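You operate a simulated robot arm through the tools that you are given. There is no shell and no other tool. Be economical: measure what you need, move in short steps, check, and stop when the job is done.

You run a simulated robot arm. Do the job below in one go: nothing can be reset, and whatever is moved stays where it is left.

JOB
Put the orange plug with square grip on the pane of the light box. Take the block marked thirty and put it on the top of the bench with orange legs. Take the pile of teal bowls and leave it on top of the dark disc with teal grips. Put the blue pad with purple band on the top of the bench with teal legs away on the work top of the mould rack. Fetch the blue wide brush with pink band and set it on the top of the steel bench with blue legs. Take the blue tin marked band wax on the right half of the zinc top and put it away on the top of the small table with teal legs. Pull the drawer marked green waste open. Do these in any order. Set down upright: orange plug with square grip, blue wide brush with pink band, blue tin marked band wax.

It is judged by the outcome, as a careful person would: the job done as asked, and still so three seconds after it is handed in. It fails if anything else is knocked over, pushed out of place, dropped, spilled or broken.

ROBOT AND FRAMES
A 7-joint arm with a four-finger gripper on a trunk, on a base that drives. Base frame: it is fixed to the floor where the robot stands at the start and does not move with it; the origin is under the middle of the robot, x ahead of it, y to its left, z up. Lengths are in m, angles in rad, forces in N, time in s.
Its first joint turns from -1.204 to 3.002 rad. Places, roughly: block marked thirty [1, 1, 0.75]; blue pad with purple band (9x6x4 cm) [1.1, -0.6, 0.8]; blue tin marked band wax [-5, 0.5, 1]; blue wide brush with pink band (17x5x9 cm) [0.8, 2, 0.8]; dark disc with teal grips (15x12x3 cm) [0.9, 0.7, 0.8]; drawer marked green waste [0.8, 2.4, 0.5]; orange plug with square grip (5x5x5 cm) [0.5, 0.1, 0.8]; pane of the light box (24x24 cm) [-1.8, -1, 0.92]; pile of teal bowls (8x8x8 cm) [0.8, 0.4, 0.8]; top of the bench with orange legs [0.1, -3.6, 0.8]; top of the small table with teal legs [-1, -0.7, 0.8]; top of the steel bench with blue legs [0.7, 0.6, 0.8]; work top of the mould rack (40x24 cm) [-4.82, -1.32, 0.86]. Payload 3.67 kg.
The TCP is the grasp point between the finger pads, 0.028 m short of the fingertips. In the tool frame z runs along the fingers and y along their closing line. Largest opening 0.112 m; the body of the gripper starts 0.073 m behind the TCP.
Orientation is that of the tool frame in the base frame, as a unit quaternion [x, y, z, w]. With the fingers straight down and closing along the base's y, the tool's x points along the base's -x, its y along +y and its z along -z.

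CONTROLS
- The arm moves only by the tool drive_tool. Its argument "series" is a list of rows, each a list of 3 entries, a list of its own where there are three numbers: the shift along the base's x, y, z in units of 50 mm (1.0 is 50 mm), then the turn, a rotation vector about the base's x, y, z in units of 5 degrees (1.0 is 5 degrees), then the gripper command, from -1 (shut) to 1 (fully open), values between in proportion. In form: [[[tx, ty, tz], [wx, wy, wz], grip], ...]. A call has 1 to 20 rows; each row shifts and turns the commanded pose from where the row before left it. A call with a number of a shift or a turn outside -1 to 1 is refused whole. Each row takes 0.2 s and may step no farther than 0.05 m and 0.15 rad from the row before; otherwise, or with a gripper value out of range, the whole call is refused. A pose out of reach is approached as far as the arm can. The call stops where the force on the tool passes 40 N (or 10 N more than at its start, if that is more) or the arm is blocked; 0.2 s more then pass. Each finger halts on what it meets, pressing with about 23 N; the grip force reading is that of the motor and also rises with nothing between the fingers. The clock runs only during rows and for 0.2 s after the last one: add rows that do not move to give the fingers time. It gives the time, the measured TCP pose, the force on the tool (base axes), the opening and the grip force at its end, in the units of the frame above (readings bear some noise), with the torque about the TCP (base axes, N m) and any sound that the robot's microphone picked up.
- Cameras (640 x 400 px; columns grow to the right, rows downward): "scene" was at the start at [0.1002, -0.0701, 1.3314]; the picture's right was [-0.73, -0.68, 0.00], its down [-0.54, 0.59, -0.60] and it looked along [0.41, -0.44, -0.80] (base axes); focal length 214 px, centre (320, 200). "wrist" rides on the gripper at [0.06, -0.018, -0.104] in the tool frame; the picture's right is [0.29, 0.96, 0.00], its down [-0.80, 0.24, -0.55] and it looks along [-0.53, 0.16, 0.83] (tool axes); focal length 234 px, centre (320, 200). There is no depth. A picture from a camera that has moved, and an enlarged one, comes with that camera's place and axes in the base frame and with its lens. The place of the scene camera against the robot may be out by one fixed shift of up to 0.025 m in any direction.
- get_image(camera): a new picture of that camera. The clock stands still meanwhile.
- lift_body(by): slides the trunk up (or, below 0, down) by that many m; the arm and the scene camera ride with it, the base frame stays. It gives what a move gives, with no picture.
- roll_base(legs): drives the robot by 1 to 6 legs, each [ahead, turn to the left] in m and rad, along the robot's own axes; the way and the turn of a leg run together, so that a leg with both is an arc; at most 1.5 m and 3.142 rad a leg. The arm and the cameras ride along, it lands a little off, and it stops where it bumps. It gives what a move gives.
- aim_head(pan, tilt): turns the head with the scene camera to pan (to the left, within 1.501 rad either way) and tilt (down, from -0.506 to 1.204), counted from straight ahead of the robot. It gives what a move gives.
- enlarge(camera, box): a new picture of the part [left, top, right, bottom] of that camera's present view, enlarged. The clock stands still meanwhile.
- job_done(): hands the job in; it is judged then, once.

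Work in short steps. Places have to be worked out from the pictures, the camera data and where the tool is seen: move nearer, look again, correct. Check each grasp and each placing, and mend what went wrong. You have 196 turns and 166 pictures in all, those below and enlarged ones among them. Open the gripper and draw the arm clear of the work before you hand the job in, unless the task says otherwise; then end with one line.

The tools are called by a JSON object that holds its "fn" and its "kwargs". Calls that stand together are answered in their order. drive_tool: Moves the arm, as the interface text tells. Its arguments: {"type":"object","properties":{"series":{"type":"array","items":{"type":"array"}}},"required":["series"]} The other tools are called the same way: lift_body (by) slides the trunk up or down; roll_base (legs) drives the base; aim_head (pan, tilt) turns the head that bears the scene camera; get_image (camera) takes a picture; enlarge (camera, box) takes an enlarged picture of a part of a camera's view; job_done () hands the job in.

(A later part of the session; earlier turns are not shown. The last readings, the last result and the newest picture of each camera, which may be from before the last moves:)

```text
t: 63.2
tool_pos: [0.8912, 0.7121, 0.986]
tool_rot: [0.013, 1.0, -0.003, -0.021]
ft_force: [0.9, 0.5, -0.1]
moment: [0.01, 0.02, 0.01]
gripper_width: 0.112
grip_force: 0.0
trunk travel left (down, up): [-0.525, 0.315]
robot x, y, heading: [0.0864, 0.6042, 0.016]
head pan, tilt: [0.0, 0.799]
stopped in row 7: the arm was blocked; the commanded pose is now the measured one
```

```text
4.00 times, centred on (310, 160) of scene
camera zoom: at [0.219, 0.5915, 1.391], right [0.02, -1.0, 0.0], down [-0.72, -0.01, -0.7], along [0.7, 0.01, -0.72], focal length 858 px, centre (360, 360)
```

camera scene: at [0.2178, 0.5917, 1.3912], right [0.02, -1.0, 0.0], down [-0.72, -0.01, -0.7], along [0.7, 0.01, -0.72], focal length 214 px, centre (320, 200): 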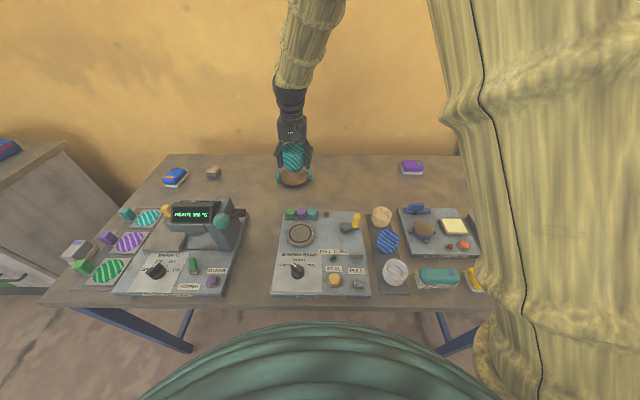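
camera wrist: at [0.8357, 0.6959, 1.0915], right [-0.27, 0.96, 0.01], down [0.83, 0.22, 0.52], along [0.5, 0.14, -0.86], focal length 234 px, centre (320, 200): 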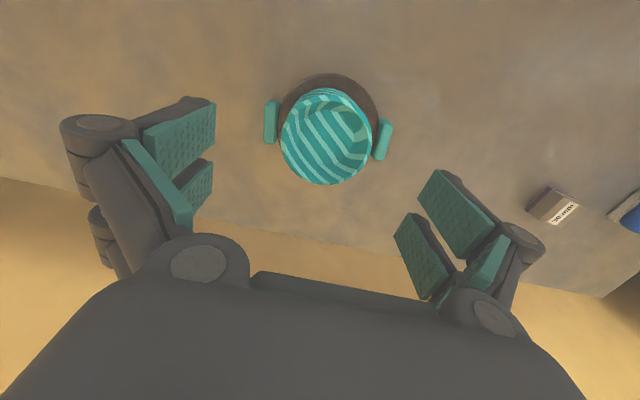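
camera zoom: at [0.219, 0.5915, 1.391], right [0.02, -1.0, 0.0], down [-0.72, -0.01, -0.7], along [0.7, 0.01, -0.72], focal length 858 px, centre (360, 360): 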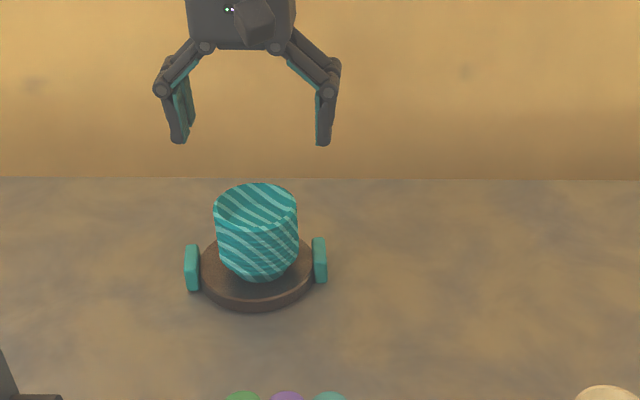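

Bowls are done. Now I check the block's label and pose.

{"fn": "enlarge", "kwargs": {"camera": "wrist", "box": [500, 160, 640, 260]}}

{"fn": "enlarge", "kwargs": {"camera": "scene", "box": [140, 140, 260, 220]}}

```text
4.00 times, centred on (570, 210) of wrist
camera zoom: at [0.8357, 0.6959, 1.0915], right [-0.27, 0.96, 0.01], down [0.83, 0.22, 0.52], along [0.5, 0.14, -0.86], focal length 937 px, centre (-680, 160)
```

zoom: 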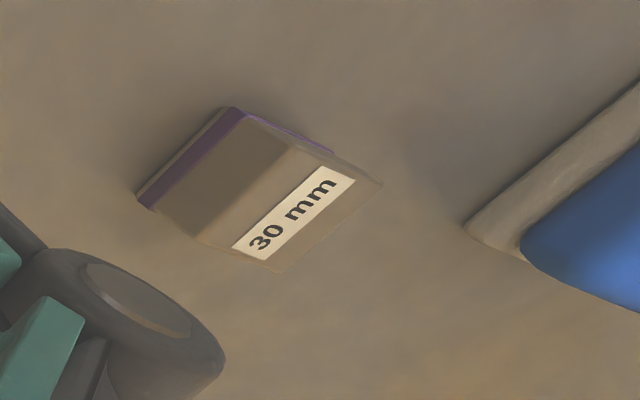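

```text
5.00 times, centred on (200, 180) of scene
camera zoom: at [0.219, 0.5915, 1.391], right [0.02, -1.0, 0.0], down [-0.72, -0.01, -0.7], along [0.7, 0.01, -0.72], focal length 1072 px, centre (920, 300)
```

zoom: 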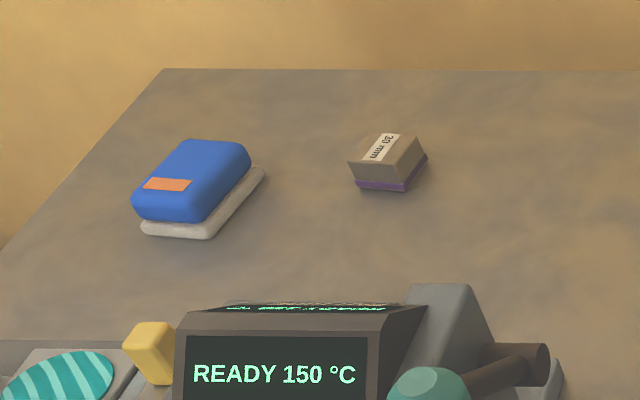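

Block 30 at about (0.925,1.08); I'll fetch it later. First brush and drawer: retract the arm, and drive to about (-0.15,2.0), facing the cabinet.

{"fn": "drive_tool", "kwargs": {"series": [[[-0.9, -0.2, 0.2], [0, 0, 0], 1], [[-0.9, -0.2, 0.2], [0, 0, 0], 1], [[-0.9, -0.2, 0.2], [0, 0, 0], 1], [[-0.9, 0, 0.3], [0, 0, 0], 1], [[-0.9, 0, 0.3], [0, 0, 0], 1], [[-0.9, 0, 0.3], [0, 0, 0], 1], [[-0.5, 0, 0.8], [0, 0, 0], 1]]}}

{"fn": "roll_base", "kwargs": {"legs": [[0, 1.73], [1.4, 0], [0, -1.73]]}}

{"fn": "aim_head", "kwargs": {"pan": 0, "tilt": 0.75}}

{"fn": "get_image", "kwargs": {"camera": "scene"}}

{"fn": "get_image", "kwargs": {"camera": "wrist"}}

```text
t: 64.8
tool_pos: [0.5951, 0.6829, 1.102]
tool_rot: [0.011, 1.0, -0.005, -0.02]
ft_force: [0.2, -0.8, 0.4]
moment: [0.09, -0.03, 0.01]
gripper_width: 0.112
grip_force: 0.1
trunk travel left (down, up): [-0.525, 0.315]
robot x, y, heading: [0.0853, 0.6047, 0.011]
head pan, tilt: [0.0, 0.799]
```

```text
t: 80.4
tool_pos: [0.3238, 2.0875, 1.1013]
tool_rot: [0.016, 1.0, -0.004, -0.02]
ft_force: [-0.2, -0.9, -0.2]
moment: [0.03, 0.01, -0.01]
gripper_width: 0.1121
grip_force: 0.1
trunk travel left (down, up): [-0.525, 0.315]
robot x, y, heading: [-0.1797, 2.0129, 0.013]
head pan, tilt: [0.0, 0.799]
```

```text
t: 81.0
tool_pos: [0.3262, 2.0885, 1.101]
tool_rot: [0.017, 1.0, -0.005, -0.02]
ft_force: [0.5, 0.3, 0.0]
moment: [0.03, 0.0, 0.0]
gripper_width: 0.1122
grip_force: 0.0
trunk travel left (down, up): [-0.525, 0.315]
robot x, y, heading: [-0.1856, 2.0165, 0.006]
head pan, tilt: [0.0, 0.75]
```

```text
130 pictures are left
camera scene: at [-0.0525, 1.9986, 1.3952], right [0.01, -1.0, 0.0], down [-0.68, 0.0, -0.73], along [0.73, 0.0, -0.68], focal length 214 px, centre (320, 200)
```

scene: 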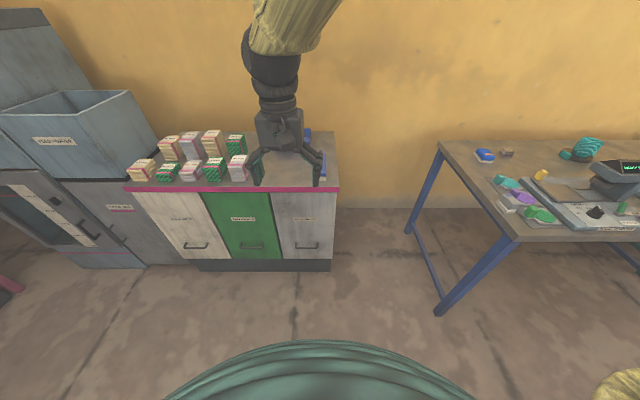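

```text
129 pictures are left
camera wrist: at [0.2695, 2.072, 1.2069], right [-0.26, 0.97, 0.0], down [0.83, 0.22, 0.52], along [0.5, 0.14, -0.86], focal length 234 px, centre (320, 200)
```

wrist: 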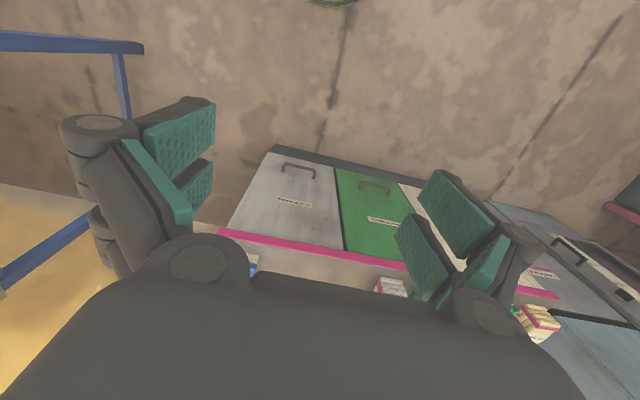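

I read the three drawer labels.

{"fn": "enlarge", "kwargs": {"camera": "scene", "box": [120, 175, 350, 275]}}

{"fn": "enlarge", "kwargs": {"camera": "wrist", "box": [220, 140, 450, 280]}}

```text
2.78 times, centred on (235, 225) of scene
camera zoom: at [-0.0525, 1.9986, 1.3952], right [0.01, -1.0, 0.0], down [-0.68, 0.0, -0.73], along [0.73, 0.0, -0.68], focal length 597 px, centre (556, 130)
```

zoom: 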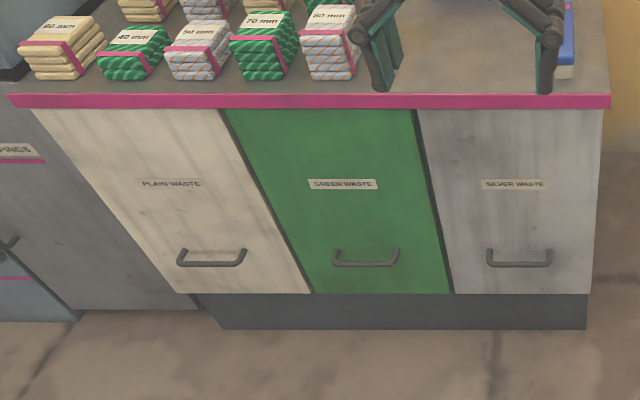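

```text
2.78 times, centred on (335, 210) of wrist
camera zoom: at [0.2695, 2.072, 1.2069], right [-0.26, 0.97, 0.0], down [0.83, 0.22, 0.52], along [0.5, 0.14, -0.86], focal length 652 px, centre (278, 172)
```

zoom: 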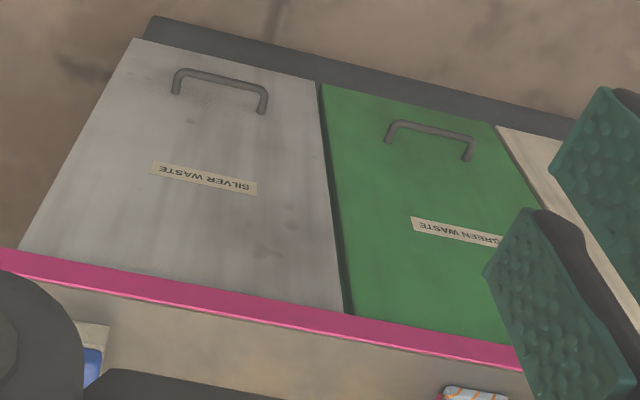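

The middle drawer is GREEN WASTE, handle near (0.58,2.37,0.46). First the brush: I move the arm aside to see the counter top.

{"fn": "drive_tool", "kwargs": {"series": [[[-0.3, 0.8, 0], [0, 0, 0], 1], [[-0.3, 0.8, 0], [0, 0, 0], 1], [[0, 0.9, 0], [0, 0, 0], 1], [[0, 0.9, 0], [0, 0, 0], 1]]}}

{"fn": "aim_head", "kwargs": {"pan": 0, "tilt": 0.6}}

{"fn": "enlarge", "kwargs": {"camera": "scene", "box": [120, 120, 380, 282]}}

```text
t: 82.0
tool_pos: [0.3038, 2.2516, 1.0999]
tool_rot: [0.022, 0.999, 0.011, -0.039]
ft_force: [0.1, 0.8, -0.1]
moment: [-0.08, 0.03, 0.0]
gripper_width: 0.1118
grip_force: 0.0
trunk travel left (down, up): [-0.525, 0.315]
robot x, y, heading: [-0.1838, 2.0137, 0.006]
head pan, tilt: [0.0, 0.75]
```

```text
t: 82.7
tool_pos: [0.3035, 2.25, 1.1017]
tool_rot: [0.021, 0.999, 0.01, -0.037]
ft_force: [-0.4, -0.2, 0.3]
moment: [-0.02, 0.03, -0.02]
gripper_width: 0.1121
grip_force: 0.2
trunk travel left (down, up): [-0.525, 0.315]
robot x, y, heading: [-0.1874, 2.0121, 0.011]
head pan, tilt: [0.0, 0.6]
```

```text
2.46 times, centred on (250, 201) of scene
camera zoom: at [-0.0611, 2.015, 1.3841], right [0.22, -0.97, 0.0], down [-0.76, -0.17, -0.63], along [0.61, 0.14, -0.78], focal length 528 px, centre (492, 198)
```

zoom: 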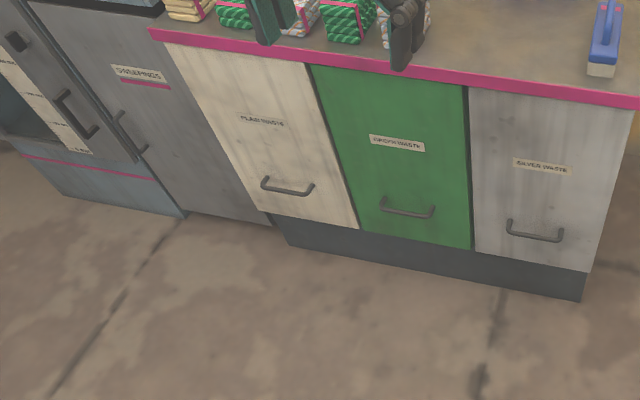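

The head pose in that picture doesn't match what I asked for; I aim again.

{"fn": "aim_head", "kwargs": {"pan": -0.1, "tilt": 0.6}}

{"fn": "get_image", "kwargs": {"camera": "scene"}}

```text
t: 83.4
tool_pos: [0.3017, 2.2505, 1.1024]
tool_rot: [0.021, 0.999, 0.011, -0.036]
ft_force: [-0.4, -0.1, 1.1]
moment: [-0.04, 0.03, 0.0]
gripper_width: 0.112
grip_force: 0.1
trunk travel left (down, up): [-0.525, 0.315]
robot x, y, heading: [-0.1865, 2.016, 0.008]
head pan, tilt: [-0.099, 0.6]
```

```text
125 pictures are left
camera scene: at [-0.0616, 2.0159, 1.3837], right [0.23, -0.97, 0.0], down [-0.76, -0.18, -0.63], along [0.61, 0.15, -0.78], focal length 214 px, centre (320, 200)
```

scene: 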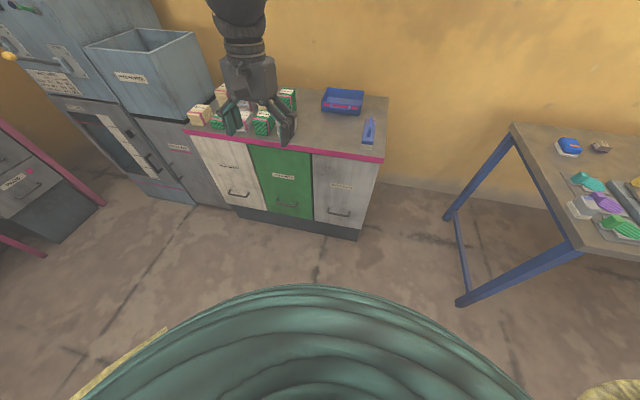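

The arm was pushing the head aside, so I keep it forward/right of the head. The brush is near (0.78,2.0); I bring the tool toward it at z≈1.08.

{"fn": "drive_tool", "kwargs": {"series": [[[0.5, -0.8, 0], [0, 0, 0], 1], [[0.5, -0.8, 0], [0, 0, 0], 1], [[0.5, -0.8, 0], [0, 0, 0], 1], [[0.6, -0.7, 0], [0, 0, 0], 1], [[0.6, -0.7, 0], [0, 0, 0], 1], [[0.6, -0.7, 0], [0, 0, 0], 1], [[0.9, -0.3, 0], [0, 0, 0], 1], [[0.9, 0, 0], [0, 0, 0], 1]]}}

{"fn": "aim_head", "kwargs": {"pan": 0, "tilt": 0.7}}

{"fn": "get_image", "kwargs": {"camera": "wrist"}}

{"fn": "get_image", "kwargs": {"camera": "scene"}}

```text
t: 85.2
tool_pos: [0.5515, 2.0169, 1.0986]
tool_rot: [0.017, 1.0, -0.005, -0.022]
ft_force: [1.0, -0.2, -0.4]
moment: [0.02, 0.02, -0.02]
gripper_width: 0.1121
grip_force: 0.0
trunk travel left (down, up): [-0.525, 0.315]
robot x, y, heading: [-0.1822, 2.0148, 0.005]
head pan, tilt: [-0.099, 0.6]
```

```text
t: 85.8
tool_pos: [0.5492, 2.0186, 1.1017]
tool_rot: [0.017, 1.0, -0.004, -0.021]
ft_force: [0.5, 0.0, 0.6]
moment: [0.04, 0.03, -0.02]
gripper_width: 0.1124
grip_force: 0.1
trunk travel left (down, up): [-0.525, 0.315]
robot x, y, heading: [-0.1882, 2.014, 0.009]
head pan, tilt: [0.0, 0.7]
```

```text
124 pictures are left
camera wrist: at [0.4937, 2.0018, 1.2063], right [-0.26, 0.97, 0.0], down [0.83, 0.22, 0.52], along [0.5, 0.14, -0.86], focal length 234 px, centre (320, 200)
```

wrist: 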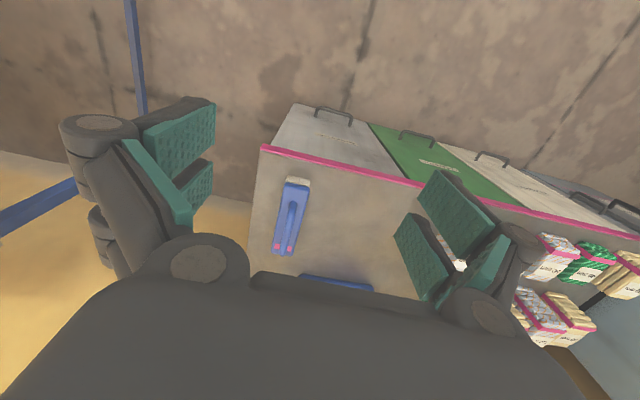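

```text
123 pictures are left
camera scene: at [-0.0502, 1.9986, 1.3995], right [0.01, -1.0, 0.0], down [-0.64, 0.0, -0.77], along [0.77, 0.0, -0.64], focal length 214 px, centre (320, 200)
```

scene: 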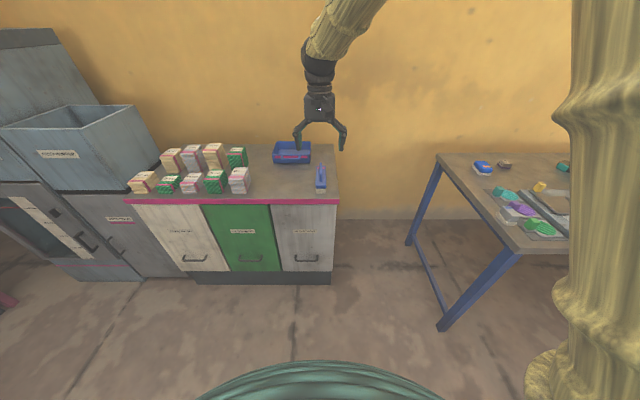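

Head is fine again. I zoom on the brush.

{"fn": "enlarge", "kwargs": {"camera": "wrist", "box": [240, 150, 390, 290]}}

{"fn": "enlarge", "kwargs": {"camera": "scene", "box": [260, 130, 350, 210]}}

```text
2.86 times, centred on (315, 220) of wrist
camera zoom: at [0.4937, 2.0018, 1.2063], right [-0.26, 0.97, 0.0], down [0.83, 0.22, 0.52], along [0.5, 0.14, -0.86], focal length 669 px, centre (334, 143)
```

zoom: 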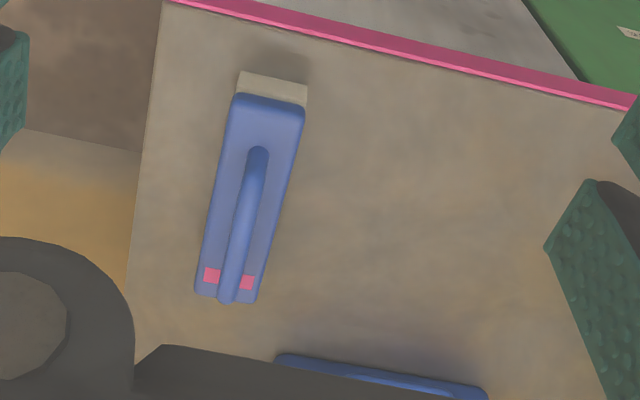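

```text
5.00 times, centred on (305, 170) of scene
camera zoom: at [-0.0502, 1.9986, 1.3995], right [0.01, -1.0, 0.0], down [-0.64, 0.0, -0.77], along [0.77, 0.0, -0.64], focal length 1072 px, centre (395, 350)
```

zoom: 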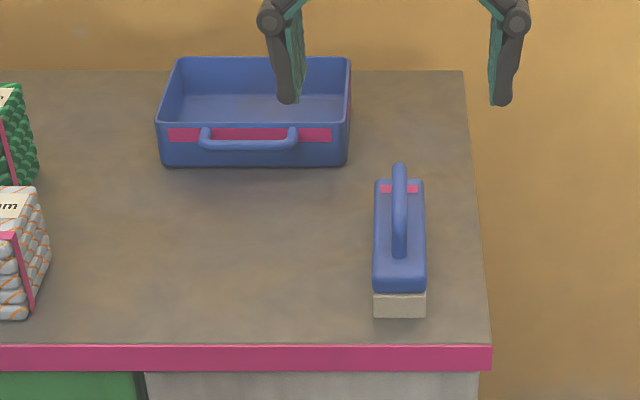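

The brush lies along x, body about at (0.75,2.016), handle on top. I drive 0.15 m closer and look from above it.

{"fn": "roll_base", "kwargs": {"legs": [[0.15, 0]]}}

{"fn": "drive_tool", "kwargs": {"series": [[[0, 0, -0.7], [0, 0, 0], 1], [[0, 0, -0.8], [0, 0, 0], 1]]}}

{"fn": "get_image", "kwargs": {"camera": "wrist"}}

```text
t: 87.2
tool_pos: [0.6998, 2.0175, 1.0985]
tool_rot: [0.017, 1.0, -0.005, -0.022]
ft_force: [0.3, -0.3, 0.3]
moment: [0.02, 0.04, 0.0]
gripper_width: 0.1119
grip_force: 0.1
trunk travel left (down, up): [-0.525, 0.315]
robot x, y, heading: [-0.0353, 2.0135, 0.007]
head pan, tilt: [0.0, 0.7]
```

```text
t: 87.8
tool_pos: [0.6976, 2.0173, 1.024]
tool_rot: [0.016, 1.0, -0.004, -0.021]
ft_force: [-0.4, -0.4, -0.3]
moment: [0.02, -0.01, 0.01]
gripper_width: 0.1121
grip_force: 0.1
trunk travel left (down, up): [-0.525, 0.315]
robot x, y, heading: [-0.0373, 2.0138, 0.005]
head pan, tilt: [0.0, 0.7]
```

```text
120 pictures are left
camera wrist: at [0.6416, 2.001, 1.13], right [-0.26, 0.97, 0.0], down [0.83, 0.22, 0.52], along [0.5, 0.14, -0.86], focal length 234 px, centre (320, 200)
```

wrist: 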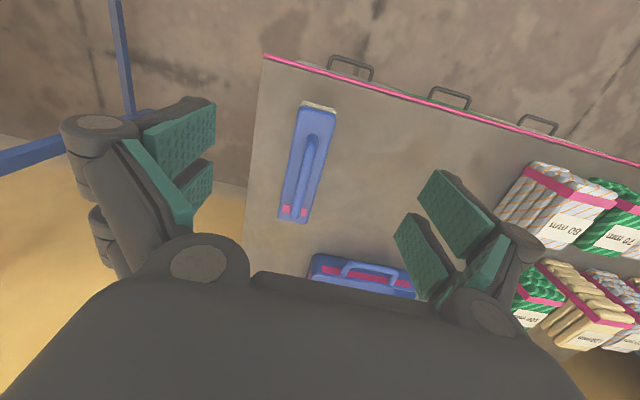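

Triangulated brush body: centre ≈(0.765,2.016), back surface z≈0.85. I level and align, then descend to z≈0.838 and close on the body.

{"fn": "drive_tool", "kwargs": {"series": [[[0.68, 0, 0], [0.09, -0.48, 0.76], 1], [[0.68, 0, -0.4], [0, 0, 0], 1], [[0, 0, -0.9], [0, 0, 0], 1], [[0, 0, -0.9], [0, 0, 0], 1], [[0, 0, 0], [0, 0, 0], 1]]}}

{"fn": "get_image", "kwargs": {"camera": "wrist"}}

```text
t: 89.0
tool_pos: [0.7676, 2.0171, 0.9162]
tool_rot: [-0.017, 1.0, -0.001, 0.0]
ft_force: [1.0, 1.0, -0.4]
moment: [0.0, 0.02, 0.02]
gripper_width: 0.1118
grip_force: 0.0
trunk travel left (down, up): [-0.525, 0.315]
robot x, y, heading: [-0.0325, 2.0161, 0.006]
head pan, tilt: [0.0, 0.7]
```

```text
119 pictures are left
camera wrist: at [0.7085, 1.9974, 1.0188], right [-0.32, 0.95, 0.0], down [0.79, 0.27, 0.55], along [0.53, 0.18, -0.83], focal length 234 px, centre (320, 200)
```

wrist: 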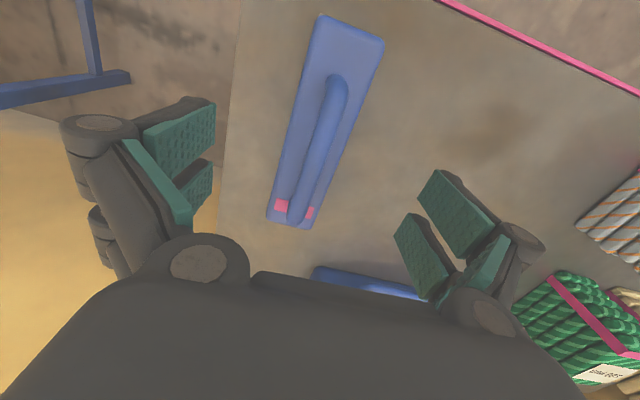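

Aligned. Final descent with a 3 mm y correction, then close.

{"fn": "drive_tool", "kwargs": {"series": [[[0, -0.06, -0.8], [0, 0, 0], 1], [[0, 0, -0.75], [0, 0, 0], 1], [[0, 0, 0], [0, 0, 0], 0.2], [[0, 0, 0], [0, 0, 0], -0.2], [[0, 0, 0], [0, 0, 0], -1], [[0, 0, 0], [0, 0, 0], -1]]}}

{"fn": "enlarge", "kwargs": {"camera": "scene", "box": [240, 90, 420, 220]}}

```text
t: 90.4
tool_pos: [0.7671, 2.0162, 0.8376]
tool_rot: [-0.017, 1.0, -0.001, 0.0]
ft_force: [0.3, -0.4, -0.1]
moment: [-0.01, -0.13, 0.04]
gripper_width: 0.0496
grip_force: 22.9
trunk travel left (down, up): [-0.525, 0.315]
robot x, y, heading: [-0.0377, 2.0163, 0.005]
head pan, tilt: [0.0, 0.7]
```

```text
3.08 times, centred on (330, 155) of scene
camera zoom: at [0.0986, 1.9994, 1.3994], right [0.01, -1.0, 0.0], down [-0.64, 0.0, -0.76], along [0.76, 0.0, -0.64], focal length 660 px, centre (289, 338)
```

zoom: 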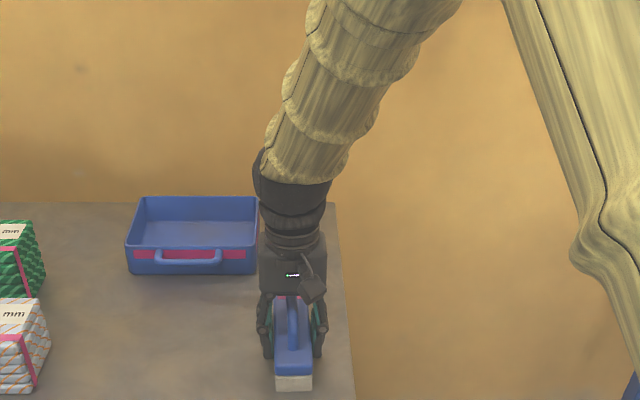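

Brush gripped (0.050 m). I lift to z≈1.1, retract, back off and drive to around (0.08,0.97) by the steel bench.

{"fn": "drive_tool", "kwargs": {"series": [[[0, 0, 0.5], [0, 0, 0], -1], [[0, 0, 0.9], [0, 0, 0], -1], [[0, 0, 0.9], [0, 0, 0], -1], [[-0.6, 0, 0.7], [0, 0, 0], -1], [[-0.7, 0, 0.7], [0, 0, 0], -1], [[-0.7, 0, 0.7], [0, 0, 0], -1], [[-0.7, 0, 0.7], [0, 0, 0], -1], [[-0.9, 0, 0.3], [0, 0, 0], -1], [[-0.9, 0, 0], [0, 0, 0], -1]]}}

{"fn": "get_image", "kwargs": {"camera": "wrist"}}

```text
t: 92.4
tool_pos: [0.5418, 2.0143, 1.11]
tool_rot: [-0.016, 1.0, -0.001, 0.0]
ft_force: [-1.1, -0.3, -2.1]
moment: [0.03, -0.02, 0.02]
gripper_width: 0.0498
grip_force: 22.7
trunk travel left (down, up): [-0.525, 0.315]
robot x, y, heading: [-0.0383, 2.0165, 0.008]
head pan, tilt: [0.0, 0.7]
```

```text
117 pictures are left
camera wrist: at [0.483, 1.994, 1.213], right [-0.32, 0.95, 0.0], down [0.79, 0.27, 0.55], along [0.53, 0.18, -0.83], focal length 234 px, centre (320, 200)
```

wrist: 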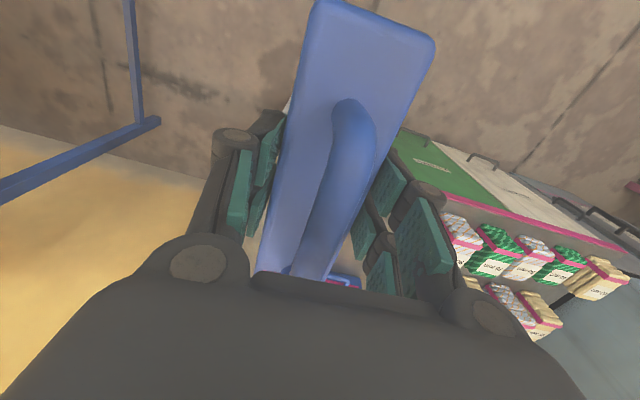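

Held well. Driving to the steel bench.

{"fn": "roll_base", "kwargs": {"legs": [[-0.15, 0], [0, -1.33], [1.06, 0], [0, 1.33]]}}

{"fn": "get_image", "kwargs": {"camera": "scene"}}

{"fn": "get_image", "kwargs": {"camera": "wrist"}}

```text
t: 105.3
tool_pos: [0.6289, 0.9883, 1.1097]
tool_rot: [-0.002, 1.0, 0.0, 0.0]
ft_force: [-1.4, 0.1, -2.0]
moment: [-0.01, 0.01, -0.03]
gripper_width: 0.0497
grip_force: 23.0
trunk travel left (down, up): [-0.525, 0.315]
robot x, y, heading: [0.0504, 1.0015, -0.021]
head pan, tilt: [0.0, 0.7]
```

```text
116 pictures are left
camera scene: at [0.1845, 0.984, 1.3994], right [-0.02, -1.0, 0.0], down [-0.64, 0.02, -0.76], along [0.76, -0.02, -0.64], focal length 214 px, centre (320, 200)
```

scene: 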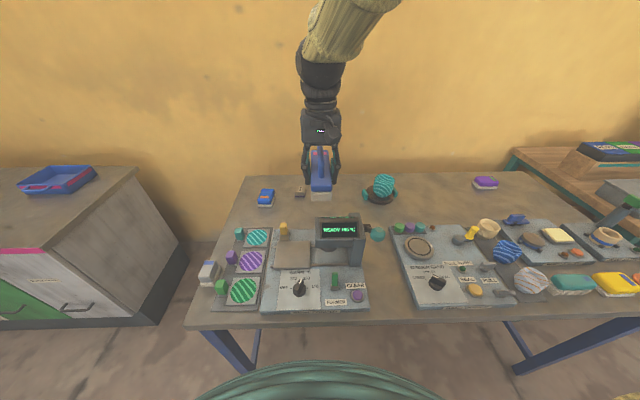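

```text
115 pictures are left
camera wrist: at [0.5693, 0.9689, 1.2123], right [-0.29, 0.96, 0.0], down [0.8, 0.24, 0.55], along [0.53, 0.16, -0.83], focal length 234 px, centre (320, 200)
```

wrist: 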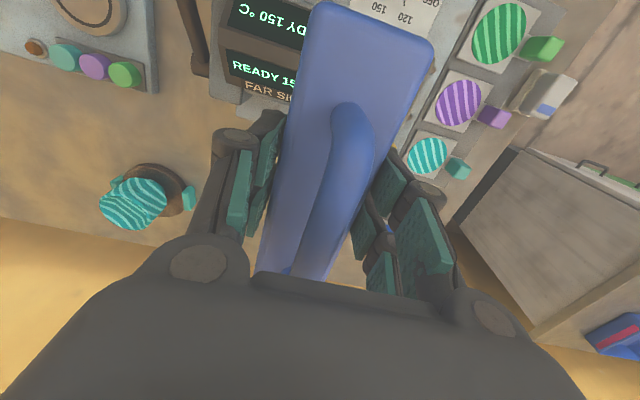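

Brush held above the bench. I raise the trunk 0.1 for outreach at height, then move out to (0.94,0.92).

{"fn": "lift_body", "kwargs": {"by": 0.1}}

{"fn": "drive_tool", "kwargs": {"series": [[[0.9, -0.2, -0.3], [0, 0, 0], -1], [[0.9, -0.2, -0.3], [0, 0, 0], -1], [[0.9, -0.2, -0.3], [0, 0, 0], -1], [[0.9, -0.2, -0.3], [0, 0, 0], -1], [[0.9, -0.3, -0.3], [0, 0, 0], -1], [[0.9, -0.3, -0.3], [0, 0, 0], -1], [[0.8, 0, -0.6], [0, 0, 0], -1]]}}

{"fn": "get_image", "kwargs": {"camera": "scene"}}

{"fn": "get_image", "kwargs": {"camera": "wrist"}}

```text
t: 106.6
tool_pos: [0.6295, 0.987, 1.2078]
tool_rot: [-0.002, 1.0, -0.001, -0.001]
ft_force: [-0.8, 0.0, -1.0]
moment: [-0.02, 0.03, 0.01]
gripper_width: 0.0499
grip_force: 23.3
trunk travel left (down, up): [-0.625, 0.215]
robot x, y, heading: [0.0483, 1.0032, -0.029]
head pan, tilt: [0.0, 0.7]
```

```text
t: 108.2
tool_pos: [0.9414, 0.918, 1.0875]
tool_rot: [-0.001, 1.0, -0.001, -0.002]
ft_force: [0.8, 0.1, -0.6]
moment: [0.02, 0.08, 0.01]
gripper_width: 0.0495
grip_force: 22.5
trunk travel left (down, up): [-0.625, 0.215]
robot x, y, heading: [0.0482, 1.0019, -0.025]
head pan, tilt: [0.0, 0.7]
```

```text
114 pictures are left
camera scene: at [0.1878, 0.9841, 1.4991], right [-0.02, -1.0, 0.0], down [-0.65, 0.02, -0.76], along [0.76, -0.02, -0.65], focal length 214 px, centre (320, 200)
```

scene: 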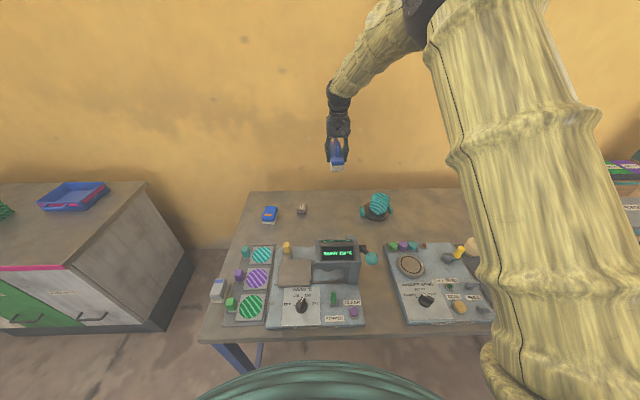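

```text
113 pictures are left
camera wrist: at [0.8822, 0.8993, 1.1903], right [-0.29, 0.96, 0.0], down [0.8, 0.24, 0.55], along [0.53, 0.16, -0.83], focal length 234 px, centre (320, 200)
```

wrist: 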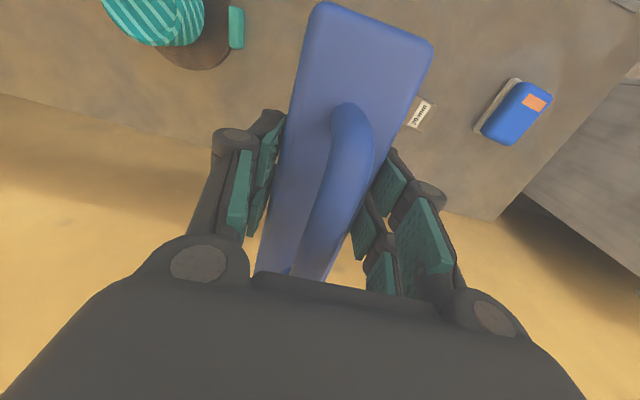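

The spot between disc (edge y≈0.80) and block (edge y≈1.04) is clear at y 0.918. I lower to near contact.

{"fn": "drive_tool", "kwargs": {"series": [[[0, 0, -0.9], [0, 0, 0], -1], [[0, 0, -0.9], [0, 0, 0], -1], [[0, 0, -0.9], [0, 0, 0], -1], [[0, 0, -0.9], [0, 0, 0], -1], [[0, 0, -0.7], [0, 0, 0], -1], [[0, 0, 0], [0, 0, 0], -1]]}}

{"fn": "enlarge", "kwargs": {"camera": "scene", "box": [260, 140, 420, 250]}}

```text
t: 109.6
tool_pos: [0.9387, 0.9171, 0.8741]
tool_rot: [-0.002, 1.0, 0.0, 0.0]
ft_force: [-0.6, 0.6, -1.0]
moment: [0.02, 0.0, 0.01]
gripper_width: 0.0497
grip_force: 23.2
trunk travel left (down, up): [-0.625, 0.215]
robot x, y, heading: [0.0497, 1.0034, -0.023]
head pan, tilt: [0.0, 0.7]
```

```text
3.64 times, centred on (340, 195) of scene
camera zoom: at [0.1838, 0.9838, 1.4995], right [-0.02, -1.0, 0.0], down [-0.64, 0.02, -0.77], along [0.76, -0.02, -0.64], focal length 780 px, centre (247, 218)
```

zoom: 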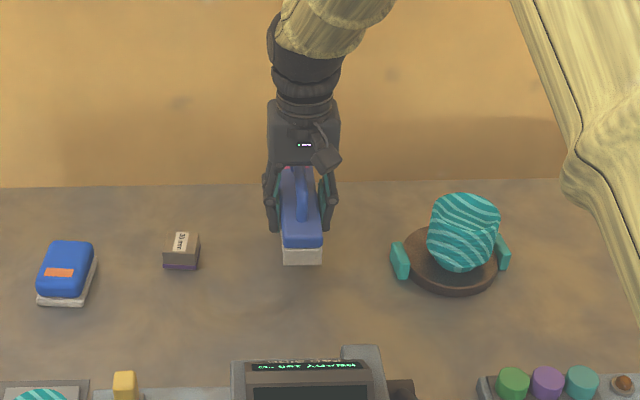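

Clear all round. Lower slowly.

{"fn": "drive_tool", "kwargs": {"series": [[[0, 0, -0.2], [0, 0, 0], -1], [[0, 0, -0.1], [0, 0, 0], -1], [[0, 0, -0.1], [0, 0, 0], -1], [[0, 0, 0], [0, 0, 0], -1]]}}

{"fn": "drive_tool", "kwargs": {"series": [[[0, 0, -0.06], [0, 0, 0], -1], [[0, 0, -0.06], [0, 0, 0], -1], [[0, 0, 0], [0, 0, 0], -1]]}}

```text
t: 110.6
tool_pos: [0.9396, 0.9161, 0.8554]
tool_rot: [-0.001, 1.0, -0.001, 0.0]
ft_force: [0.4, -0.1, -1.1]
moment: [0.03, 0.01, 0.02]
gripper_width: 0.0497
grip_force: 22.7
trunk travel left (down, up): [-0.625, 0.215]
robot x, y, heading: [0.0477, 1.0033, -0.027]
head pan, tilt: [0.0, 0.7]
```

```text
t: 111.4
tool_pos: [0.9395, 0.9169, 0.8471]
tool_rot: [-0.001, 1.0, -0.001, 0.0]
ft_force: [0.4, 0.3, -1.3]
moment: [-0.03, 0.04, -0.04]
gripper_width: 0.0498
grip_force: 23.3
trunk travel left (down, up): [-0.625, 0.215]
robot x, y, heading: [0.051, 1.0063, -0.022]
head pan, tilt: [0.0, 0.7]
```

{"fn": "drive_tool", "kwargs": {"series": [[[0, 0, -0.06], [0, 0, 0], -1], [[0, 0, -0.06], [0, 0, 0], -1], [[0, 0, 0], [0, 0, 0], -1]]}}

{"fn": "drive_tool", "kwargs": {"series": [[[0, 0, -0.06], [0, 0, 0], -1], [[0, 0, 0], [0, 0, 0], -1]]}}

{"fn": "enlarge", "kwargs": {"camera": "scene", "box": [300, 170, 380, 225]}}

```text
t: 112.2
tool_pos: [0.9381, 0.9168, 0.8423]
tool_rot: [-0.002, 1.0, -0.002, -0.001]
ft_force: [-0.7, -0.2, -0.4]
moment: [0.02, 0.03, 0.01]
gripper_width: 0.0497
grip_force: 22.7
trunk travel left (down, up): [-0.625, 0.215]
robot x, y, heading: [0.0524, 1.0023, -0.026]
head pan, tilt: [0.0, 0.7]
```

```text
t: 112.8
tool_pos: [0.9394, 0.9164, 0.8399]
tool_rot: [-0.002, 1.0, -0.001, 0.0]
ft_force: [0.0, -0.2, -1.0]
moment: [0.0, 0.03, -0.02]
gripper_width: 0.0497
grip_force: 22.6
trunk travel left (down, up): [-0.625, 0.215]
robot x, y, heading: [0.0503, 1.0038, -0.026]
head pan, tilt: [0.0, 0.7]
```

```text
7.27 times, centred on (340, 198) of scene
camera zoom: at [0.1846, 0.9837, 1.4994], right [-0.02, -1.0, 0.0], down [-0.64, 0.02, -0.76], along [0.76, -0.02, -0.64], focal length 1560 px, centre (174, 218)
```

zoom: 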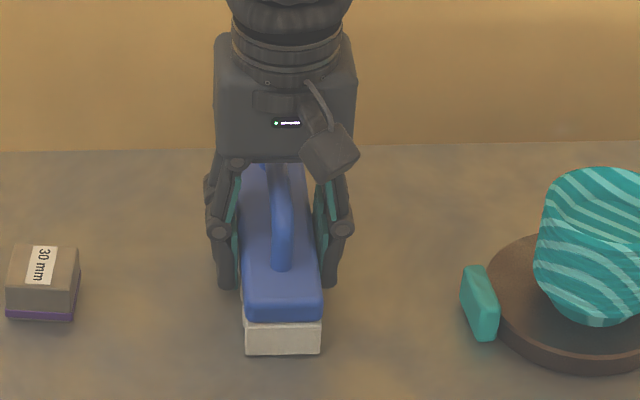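

No contact yet; further down in 3 mm rows.

{"fn": "drive_tool", "kwargs": {"series": [[[0, 0, -0.06], [0, 0, 0], -1], [[0, 0, -0.04], [0, 0, 0], -1], [[0, 0, 0], [0, 0, 0], -1]]}}

{"fn": "drive_tool", "kwargs": {"series": [[[0, 0, -0.06], [0, 0, 0], -1], [[0, 0, 0], [0, 0, 0], -1]]}}

{"fn": "drive_tool", "kwargs": {"series": [[[0, 0, -0.06], [0, 0, 0], -1], [[0, 0, 0], [0, 0, 0], -1]]}}

```text
t: 113.6
tool_pos: [0.9387, 0.9165, 0.8363]
tool_rot: [-0.002, 1.0, -0.002, 0.002]
ft_force: [1.8, -1.2, 15.8]
moment: [-0.04, 0.13, 0.02]
gripper_width: 0.0499
grip_force: 22.8
trunk travel left (down, up): [-0.625, 0.215]
robot x, y, heading: [0.0495, 1.0009, -0.025]
head pan, tilt: [0.0, 0.7]
```

```text
t: 114.2
tool_pos: [0.9392, 0.9176, 0.8336]
tool_rot: [-0.002, 1.0, 0.0, 0.001]
ft_force: [3.5, 0.4, 16.0]
moment: [0.01, 0.0, -0.05]
gripper_width: 0.05
grip_force: 22.8
trunk travel left (down, up): [-0.625, 0.215]
robot x, y, heading: [0.052, 0.9986, -0.026]
head pan, tilt: [0.0, 0.7]
```

```text
t: 114.8
tool_pos: [0.9381, 0.9168, 0.8283]
tool_rot: [-0.002, 1.0, -0.001, 0.0]
ft_force: [-0.4, 1.0, 15.8]
moment: [0.02, 0.13, 0.07]
gripper_width: 0.0496
grip_force: 22.7
trunk travel left (down, up): [-0.625, 0.215]
robot x, y, heading: [0.0514, 1.0047, -0.03]
head pan, tilt: [0.0, 0.7]
```

Contact. Release and lift off.

{"fn": "drive_tool", "kwargs": {"series": [[[0, 0, 0.06], [0, 0, 0], 0.2], [[0, 0, 0], [0, 0, 0], 0.5], [[0, 0, 0], [0, 0, 0], 0.8], [[0, 0, 0.5], [0, 0, 0], 0.9], [[0, 0, 0.9], [0, 0, 0], 1], [[0, 0, 0.9], [0, 0, 0], 1], [[-0.3, 0.3, 0.8], [0, 0, 0], 1]]}}

{"fn": "get_image", "kwargs": {"camera": "wrist"}}

{"fn": "enlarge", "kwargs": {"camera": "scene", "box": [270, 170, 390, 250]}}

```text
t: 116.4
tool_pos: [0.9222, 0.9353, 0.9876]
tool_rot: [-0.002, 1.0, -0.002, 0.001]
ft_force: [-1.0, 0.0, 0.7]
moment: [-0.08, -0.01, -0.02]
gripper_width: 0.1119
grip_force: 0.0
trunk travel left (down, up): [-0.625, 0.215]
robot x, y, heading: [0.0518, 1.0039, -0.028]
head pan, tilt: [0.0, 0.7]
```

```text
110 pictures are left
camera wrist: at [0.8631, 0.9158, 1.0916], right [-0.29, 0.96, 0.0], down [0.8, 0.24, 0.55], along [0.53, 0.16, -0.83], focal length 234 px, centre (320, 200)
```

wrist: 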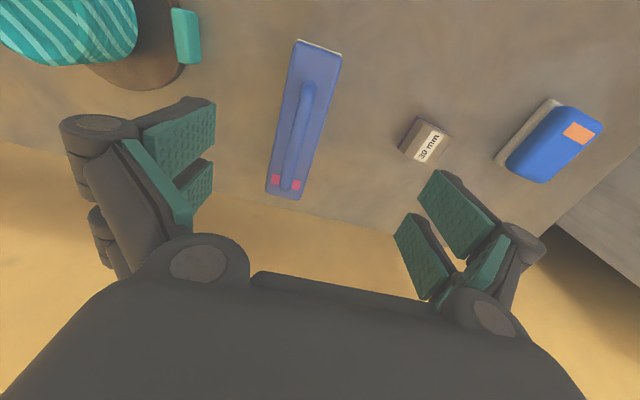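

```text
5.00 times, centred on (330, 210) of scene
camera zoom: at [0.1822, 0.9852, 1.4996], right [-0.02, -1.0, 0.0], down [-0.64, 0.01, -0.77], along [0.77, -0.02, -0.64], focal length 1072 px, centre (270, 150)
```

zoom: 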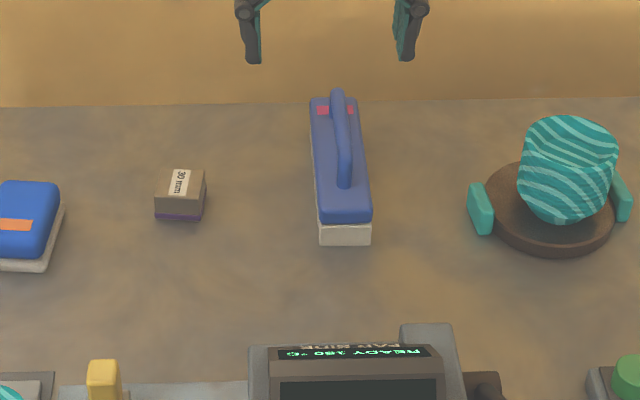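

Brush stands well. Next the 30 mm block at ≈(0.918,1.068): I move over it at z≈0.93 and check.

{"fn": "drive_tool", "kwargs": {"series": [[[0, 0.9, 0], [0, 0, 0], 1], [[0, 0.9, 0], [0, 0, 0], 1], [[-0.08, 0.85, -0.5], [0, 0, 0], 1], [[0, 0, -0.6], [0, 0, 0], 1], [[0, 0, 0], [0, 0, 0], 1]]}}

{"fn": "get_image", "kwargs": {"camera": "wrist"}}

{"fn": "enlarge", "kwargs": {"camera": "scene", "box": [250, 150, 370, 230]}}

```text
t: 117.6
tool_pos: [0.9175, 1.0678, 0.9303]
tool_rot: [-0.001, 1.0, -0.001, 0.0]
ft_force: [-0.1, 0.6, -0.2]
moment: [-0.02, 0.01, -0.02]
gripper_width: 0.1118
grip_force: 0.0
trunk travel left (down, up): [-0.625, 0.215]
robot x, y, heading: [0.0493, 1.0017, -0.022]
head pan, tilt: [0.0, 0.7]
```

```text
108 pictures are left
camera wrist: at [0.8593, 1.0489, 1.0339], right [-0.29, 0.96, 0.0], down [0.8, 0.24, 0.55], along [0.53, 0.16, -0.83], focal length 234 px, centre (320, 200)
```

wrist: 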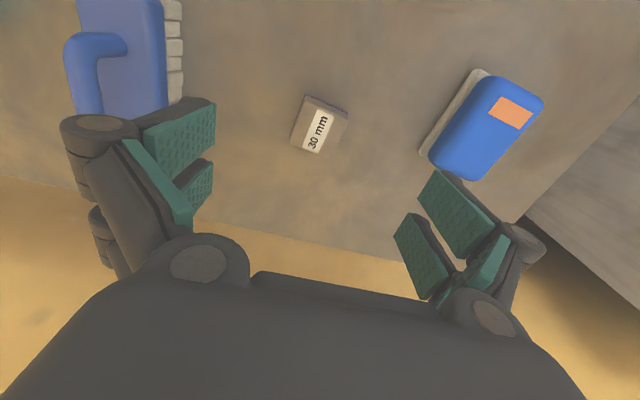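

```text
5.00 times, centred on (310, 190) of scene
camera zoom: at [0.1838, 0.9849, 1.4995], right [-0.02, -1.0, 0.0], down [-0.64, 0.01, -0.77], along [0.76, -0.02, -0.64], focal length 1072 px, centre (370, 250)
```

zoom: 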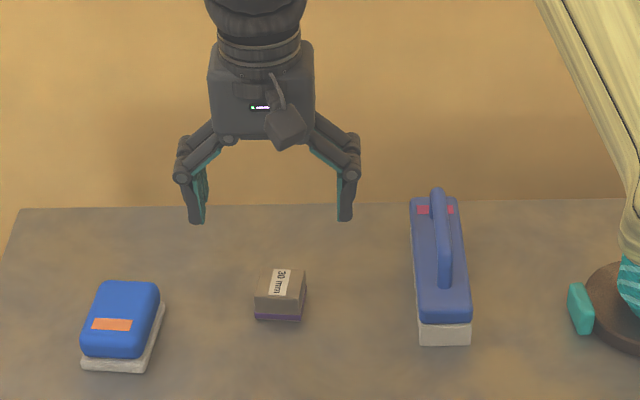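

Block is centred beneath. I descend to z≈0.826 and grip.

{"fn": "drive_tool", "kwargs": {"series": [[[0.03, -0.04, -0.9], [0, 0, 0], 0.7], [[0, 0, -0.9], [0, 0, 0], 0.7], [[0, 0, -0.28], [0, 0, 0], 0.7], [[0, 0, 0], [0, 0, 0], 0.1], [[0, 0, 0], [0, 0, 0], -0.4], [[0, 0, 0], [0, 0, 0], -1], [[0, 0, 0], [0, 0, 0], -1]]}}

{"fn": "drive_tool", "kwargs": {"series": [[[0, 0, 0.4], [0, 0, 0], -1], [[0, 0, 0.8], [0, 0, 0], -1], [[0, 0, 0.8], [0, 0, 0], -1]]}}

{"fn": "get_image", "kwargs": {"camera": "wrist"}}

```text
t: 119.2
tool_pos: [0.9215, 1.0638, 0.8266]
tool_rot: [-0.001, 1.0, -0.001, 0.0]
ft_force: [3.0, 7.1, 14.7]
moment: [0.35, 0.05, -0.09]
gripper_width: 0.042
grip_force: 23.2
trunk travel left (down, up): [-0.625, 0.215]
robot x, y, heading: [0.0549, 1.0035, -0.024]
head pan, tilt: [0.0, 0.7]
```

```text
t: 120.0
tool_pos: [0.9196, 1.062, 0.9276]
tool_rot: [-0.001, 1.0, -0.001, -0.001]
ft_force: [-0.4, 1.1, -1.8]
moment: [0.02, 0.0, 0.0]
gripper_width: 0.0419
grip_force: 23.3
trunk travel left (down, up): [-0.625, 0.215]
robot x, y, heading: [0.0471, 1.0049, -0.024]
head pan, tilt: [0.0, 0.7]
```

```text
106 pictures are left
camera wrist: at [0.8601, 1.0437, 1.0304], right [-0.29, 0.96, 0.0], down [0.8, 0.24, 0.55], along [0.53, 0.16, -0.83], focal length 234 px, centre (320, 200)
```

wrist: 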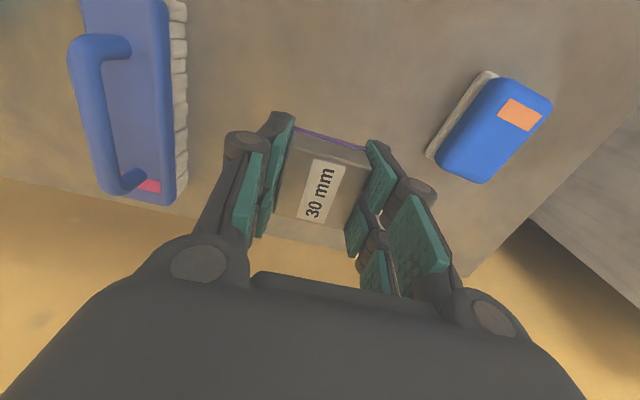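

Block held (0.042 m). I retract and drive along the aisle toward the orange-legged bench, stopping short at y≈-2.3 to look.

{"fn": "drive_tool", "kwargs": {"series": [[[-0.5, -0.1, 0.8], [0, 0, 0], -1], [[-0.6, -0.1, 0.7], [0, 0, 0], -1], [[-0.6, -0.1, 0.7], [0, 0, 0], -1], [[-0.9, -0.1, 0.2], [0, 0, 0], -1], [[-0.9, -0.1, 0.2], [0, 0, 0], -1], [[-0.9, -0.1, 0.2], [0, 0, 0], -1], [[-0.9, 0, 0], [0, 0, 0], -1], [[-0.9, 0, 0], [0, 0, 0], -1]]}}

{"fn": "roll_base", "kwargs": {"legs": [[0, -1.585], [1.5, 0], [1.5, 0], [0.3, 0]]}}

{"fn": "get_image", "kwargs": {"camera": "scene"}}

```text
t: 121.8
tool_pos: [0.6084, 1.0337, 1.0671]
tool_rot: [-0.001, 1.0, -0.001, 0.001]
ft_force: [0.5, -0.3, -1.2]
moment: [-0.01, -0.02, 0.01]
gripper_width: 0.0417
grip_force: 23.0
trunk travel left (down, up): [-0.625, 0.215]
robot x, y, heading: [0.0489, 1.0052, -0.023]
head pan, tilt: [0.0, 0.7]
```

```text
t: 141.9
tool_pos: [-0.1807, -2.8512, 1.0664]
tool_rot: [0.723, 0.691, 0.0, -0.002]
ft_force: [-0.6, -1.1, -2.0]
moment: [0.0, -0.01, -0.01]
gripper_width: 0.0415
grip_force: 23.0
trunk travel left (down, up): [-0.625, 0.215]
robot x, y, heading: [-0.1801, -2.2887, -1.642]
head pan, tilt: [0.0, 0.7]
```

```text
105 pictures are left
camera scene: at [-0.1942, -2.4404, 1.4993], right [-1.0, 0.07, 0.0], down [0.05, 0.64, -0.76], along [-0.06, -0.76, -0.65], focal length 214 px, centre (320, 200)
```

scene: 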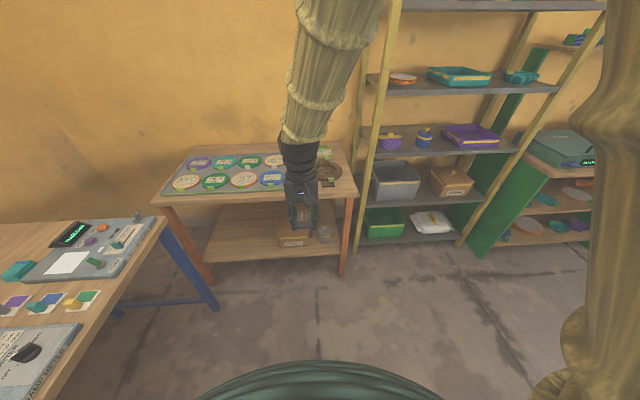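

The orange-legged bench is just ahead. I zoom into its top to find a free spot.

{"fn": "enlarge", "kwargs": {"camera": "scene", "box": [140, 130, 380, 280]}}

{"fn": "get_image", "kwargs": {"camera": "wrist"}}

```text
2.67 times, centred on (260, 205) of scene
camera zoom: at [-0.1942, -2.4404, 1.4993], right [-1.0, 0.07, 0.0], down [0.05, 0.64, -0.76], along [-0.06, -0.76, -0.65], focal length 572 px, centre (480, 187)
```

zoom: 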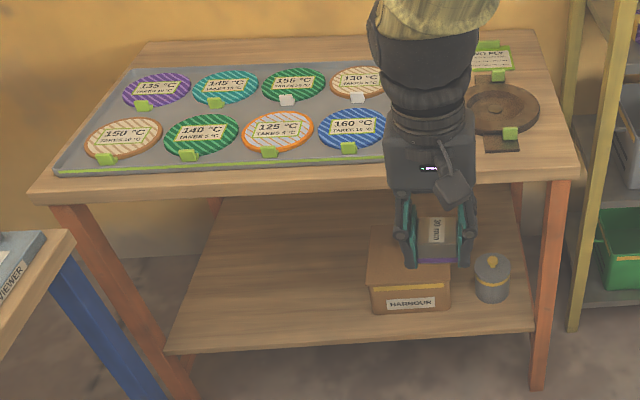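

```text
103 pictures are left
camera wrist: at [-0.1948, -2.7914, 1.1695], right [0.97, 0.24, 0.0], down [0.2, -0.81, 0.55], along [0.13, -0.54, -0.83], focal length 234 px, centre (320, 200)
```

wrist: 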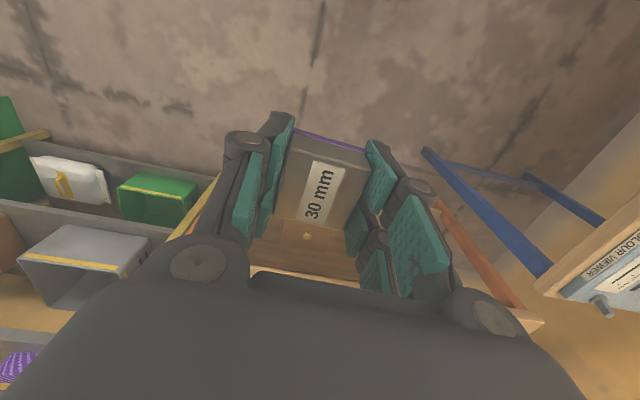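

The spot between the tray and the brown stand is hidden by the arm; I shift the arm left (+x... image left) and look again.

{"fn": "drive_tool", "kwargs": {"series": [[[-0.9, 0, 0.3], [0, 0, 0], -1], [[-0.9, 0, 0.3], [0, 0, 0], -1], [[-0.9, 0, 0.3], [0, 0, 0], -1], [[-0.9, 0, 0.3], [0, 0, 0], -1], [[-0.9, 0, 0], [0, 0, 0], -1]]}}

{"fn": "enlarge", "kwargs": {"camera": "scene", "box": [240, 130, 400, 230]}}

```text
t: 143.1
tool_pos: [-0.4075, -2.8506, 1.1223]
tool_rot: [0.723, 0.691, 0.001, -0.001]
ft_force: [-0.3, -0.2, -1.8]
moment: [0.03, -0.05, 0.01]
gripper_width: 0.0417
grip_force: 23.2
trunk travel left (down, up): [-0.625, 0.215]
robot x, y, heading: [-0.1856, -2.2905, -1.643]
head pan, tilt: [0.0, 0.7]
```

```text
4.00 times, centred on (320, 180) of scene
camera zoom: at [-0.1965, -2.4393, 1.4993], right [-1.0, 0.07, 0.0], down [0.05, 0.64, -0.76], along [-0.05, -0.76, -0.64], focal length 858 px, centre (320, 280)
```

zoom: 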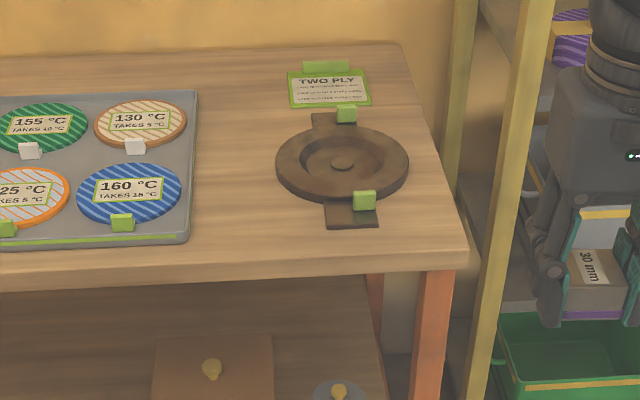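

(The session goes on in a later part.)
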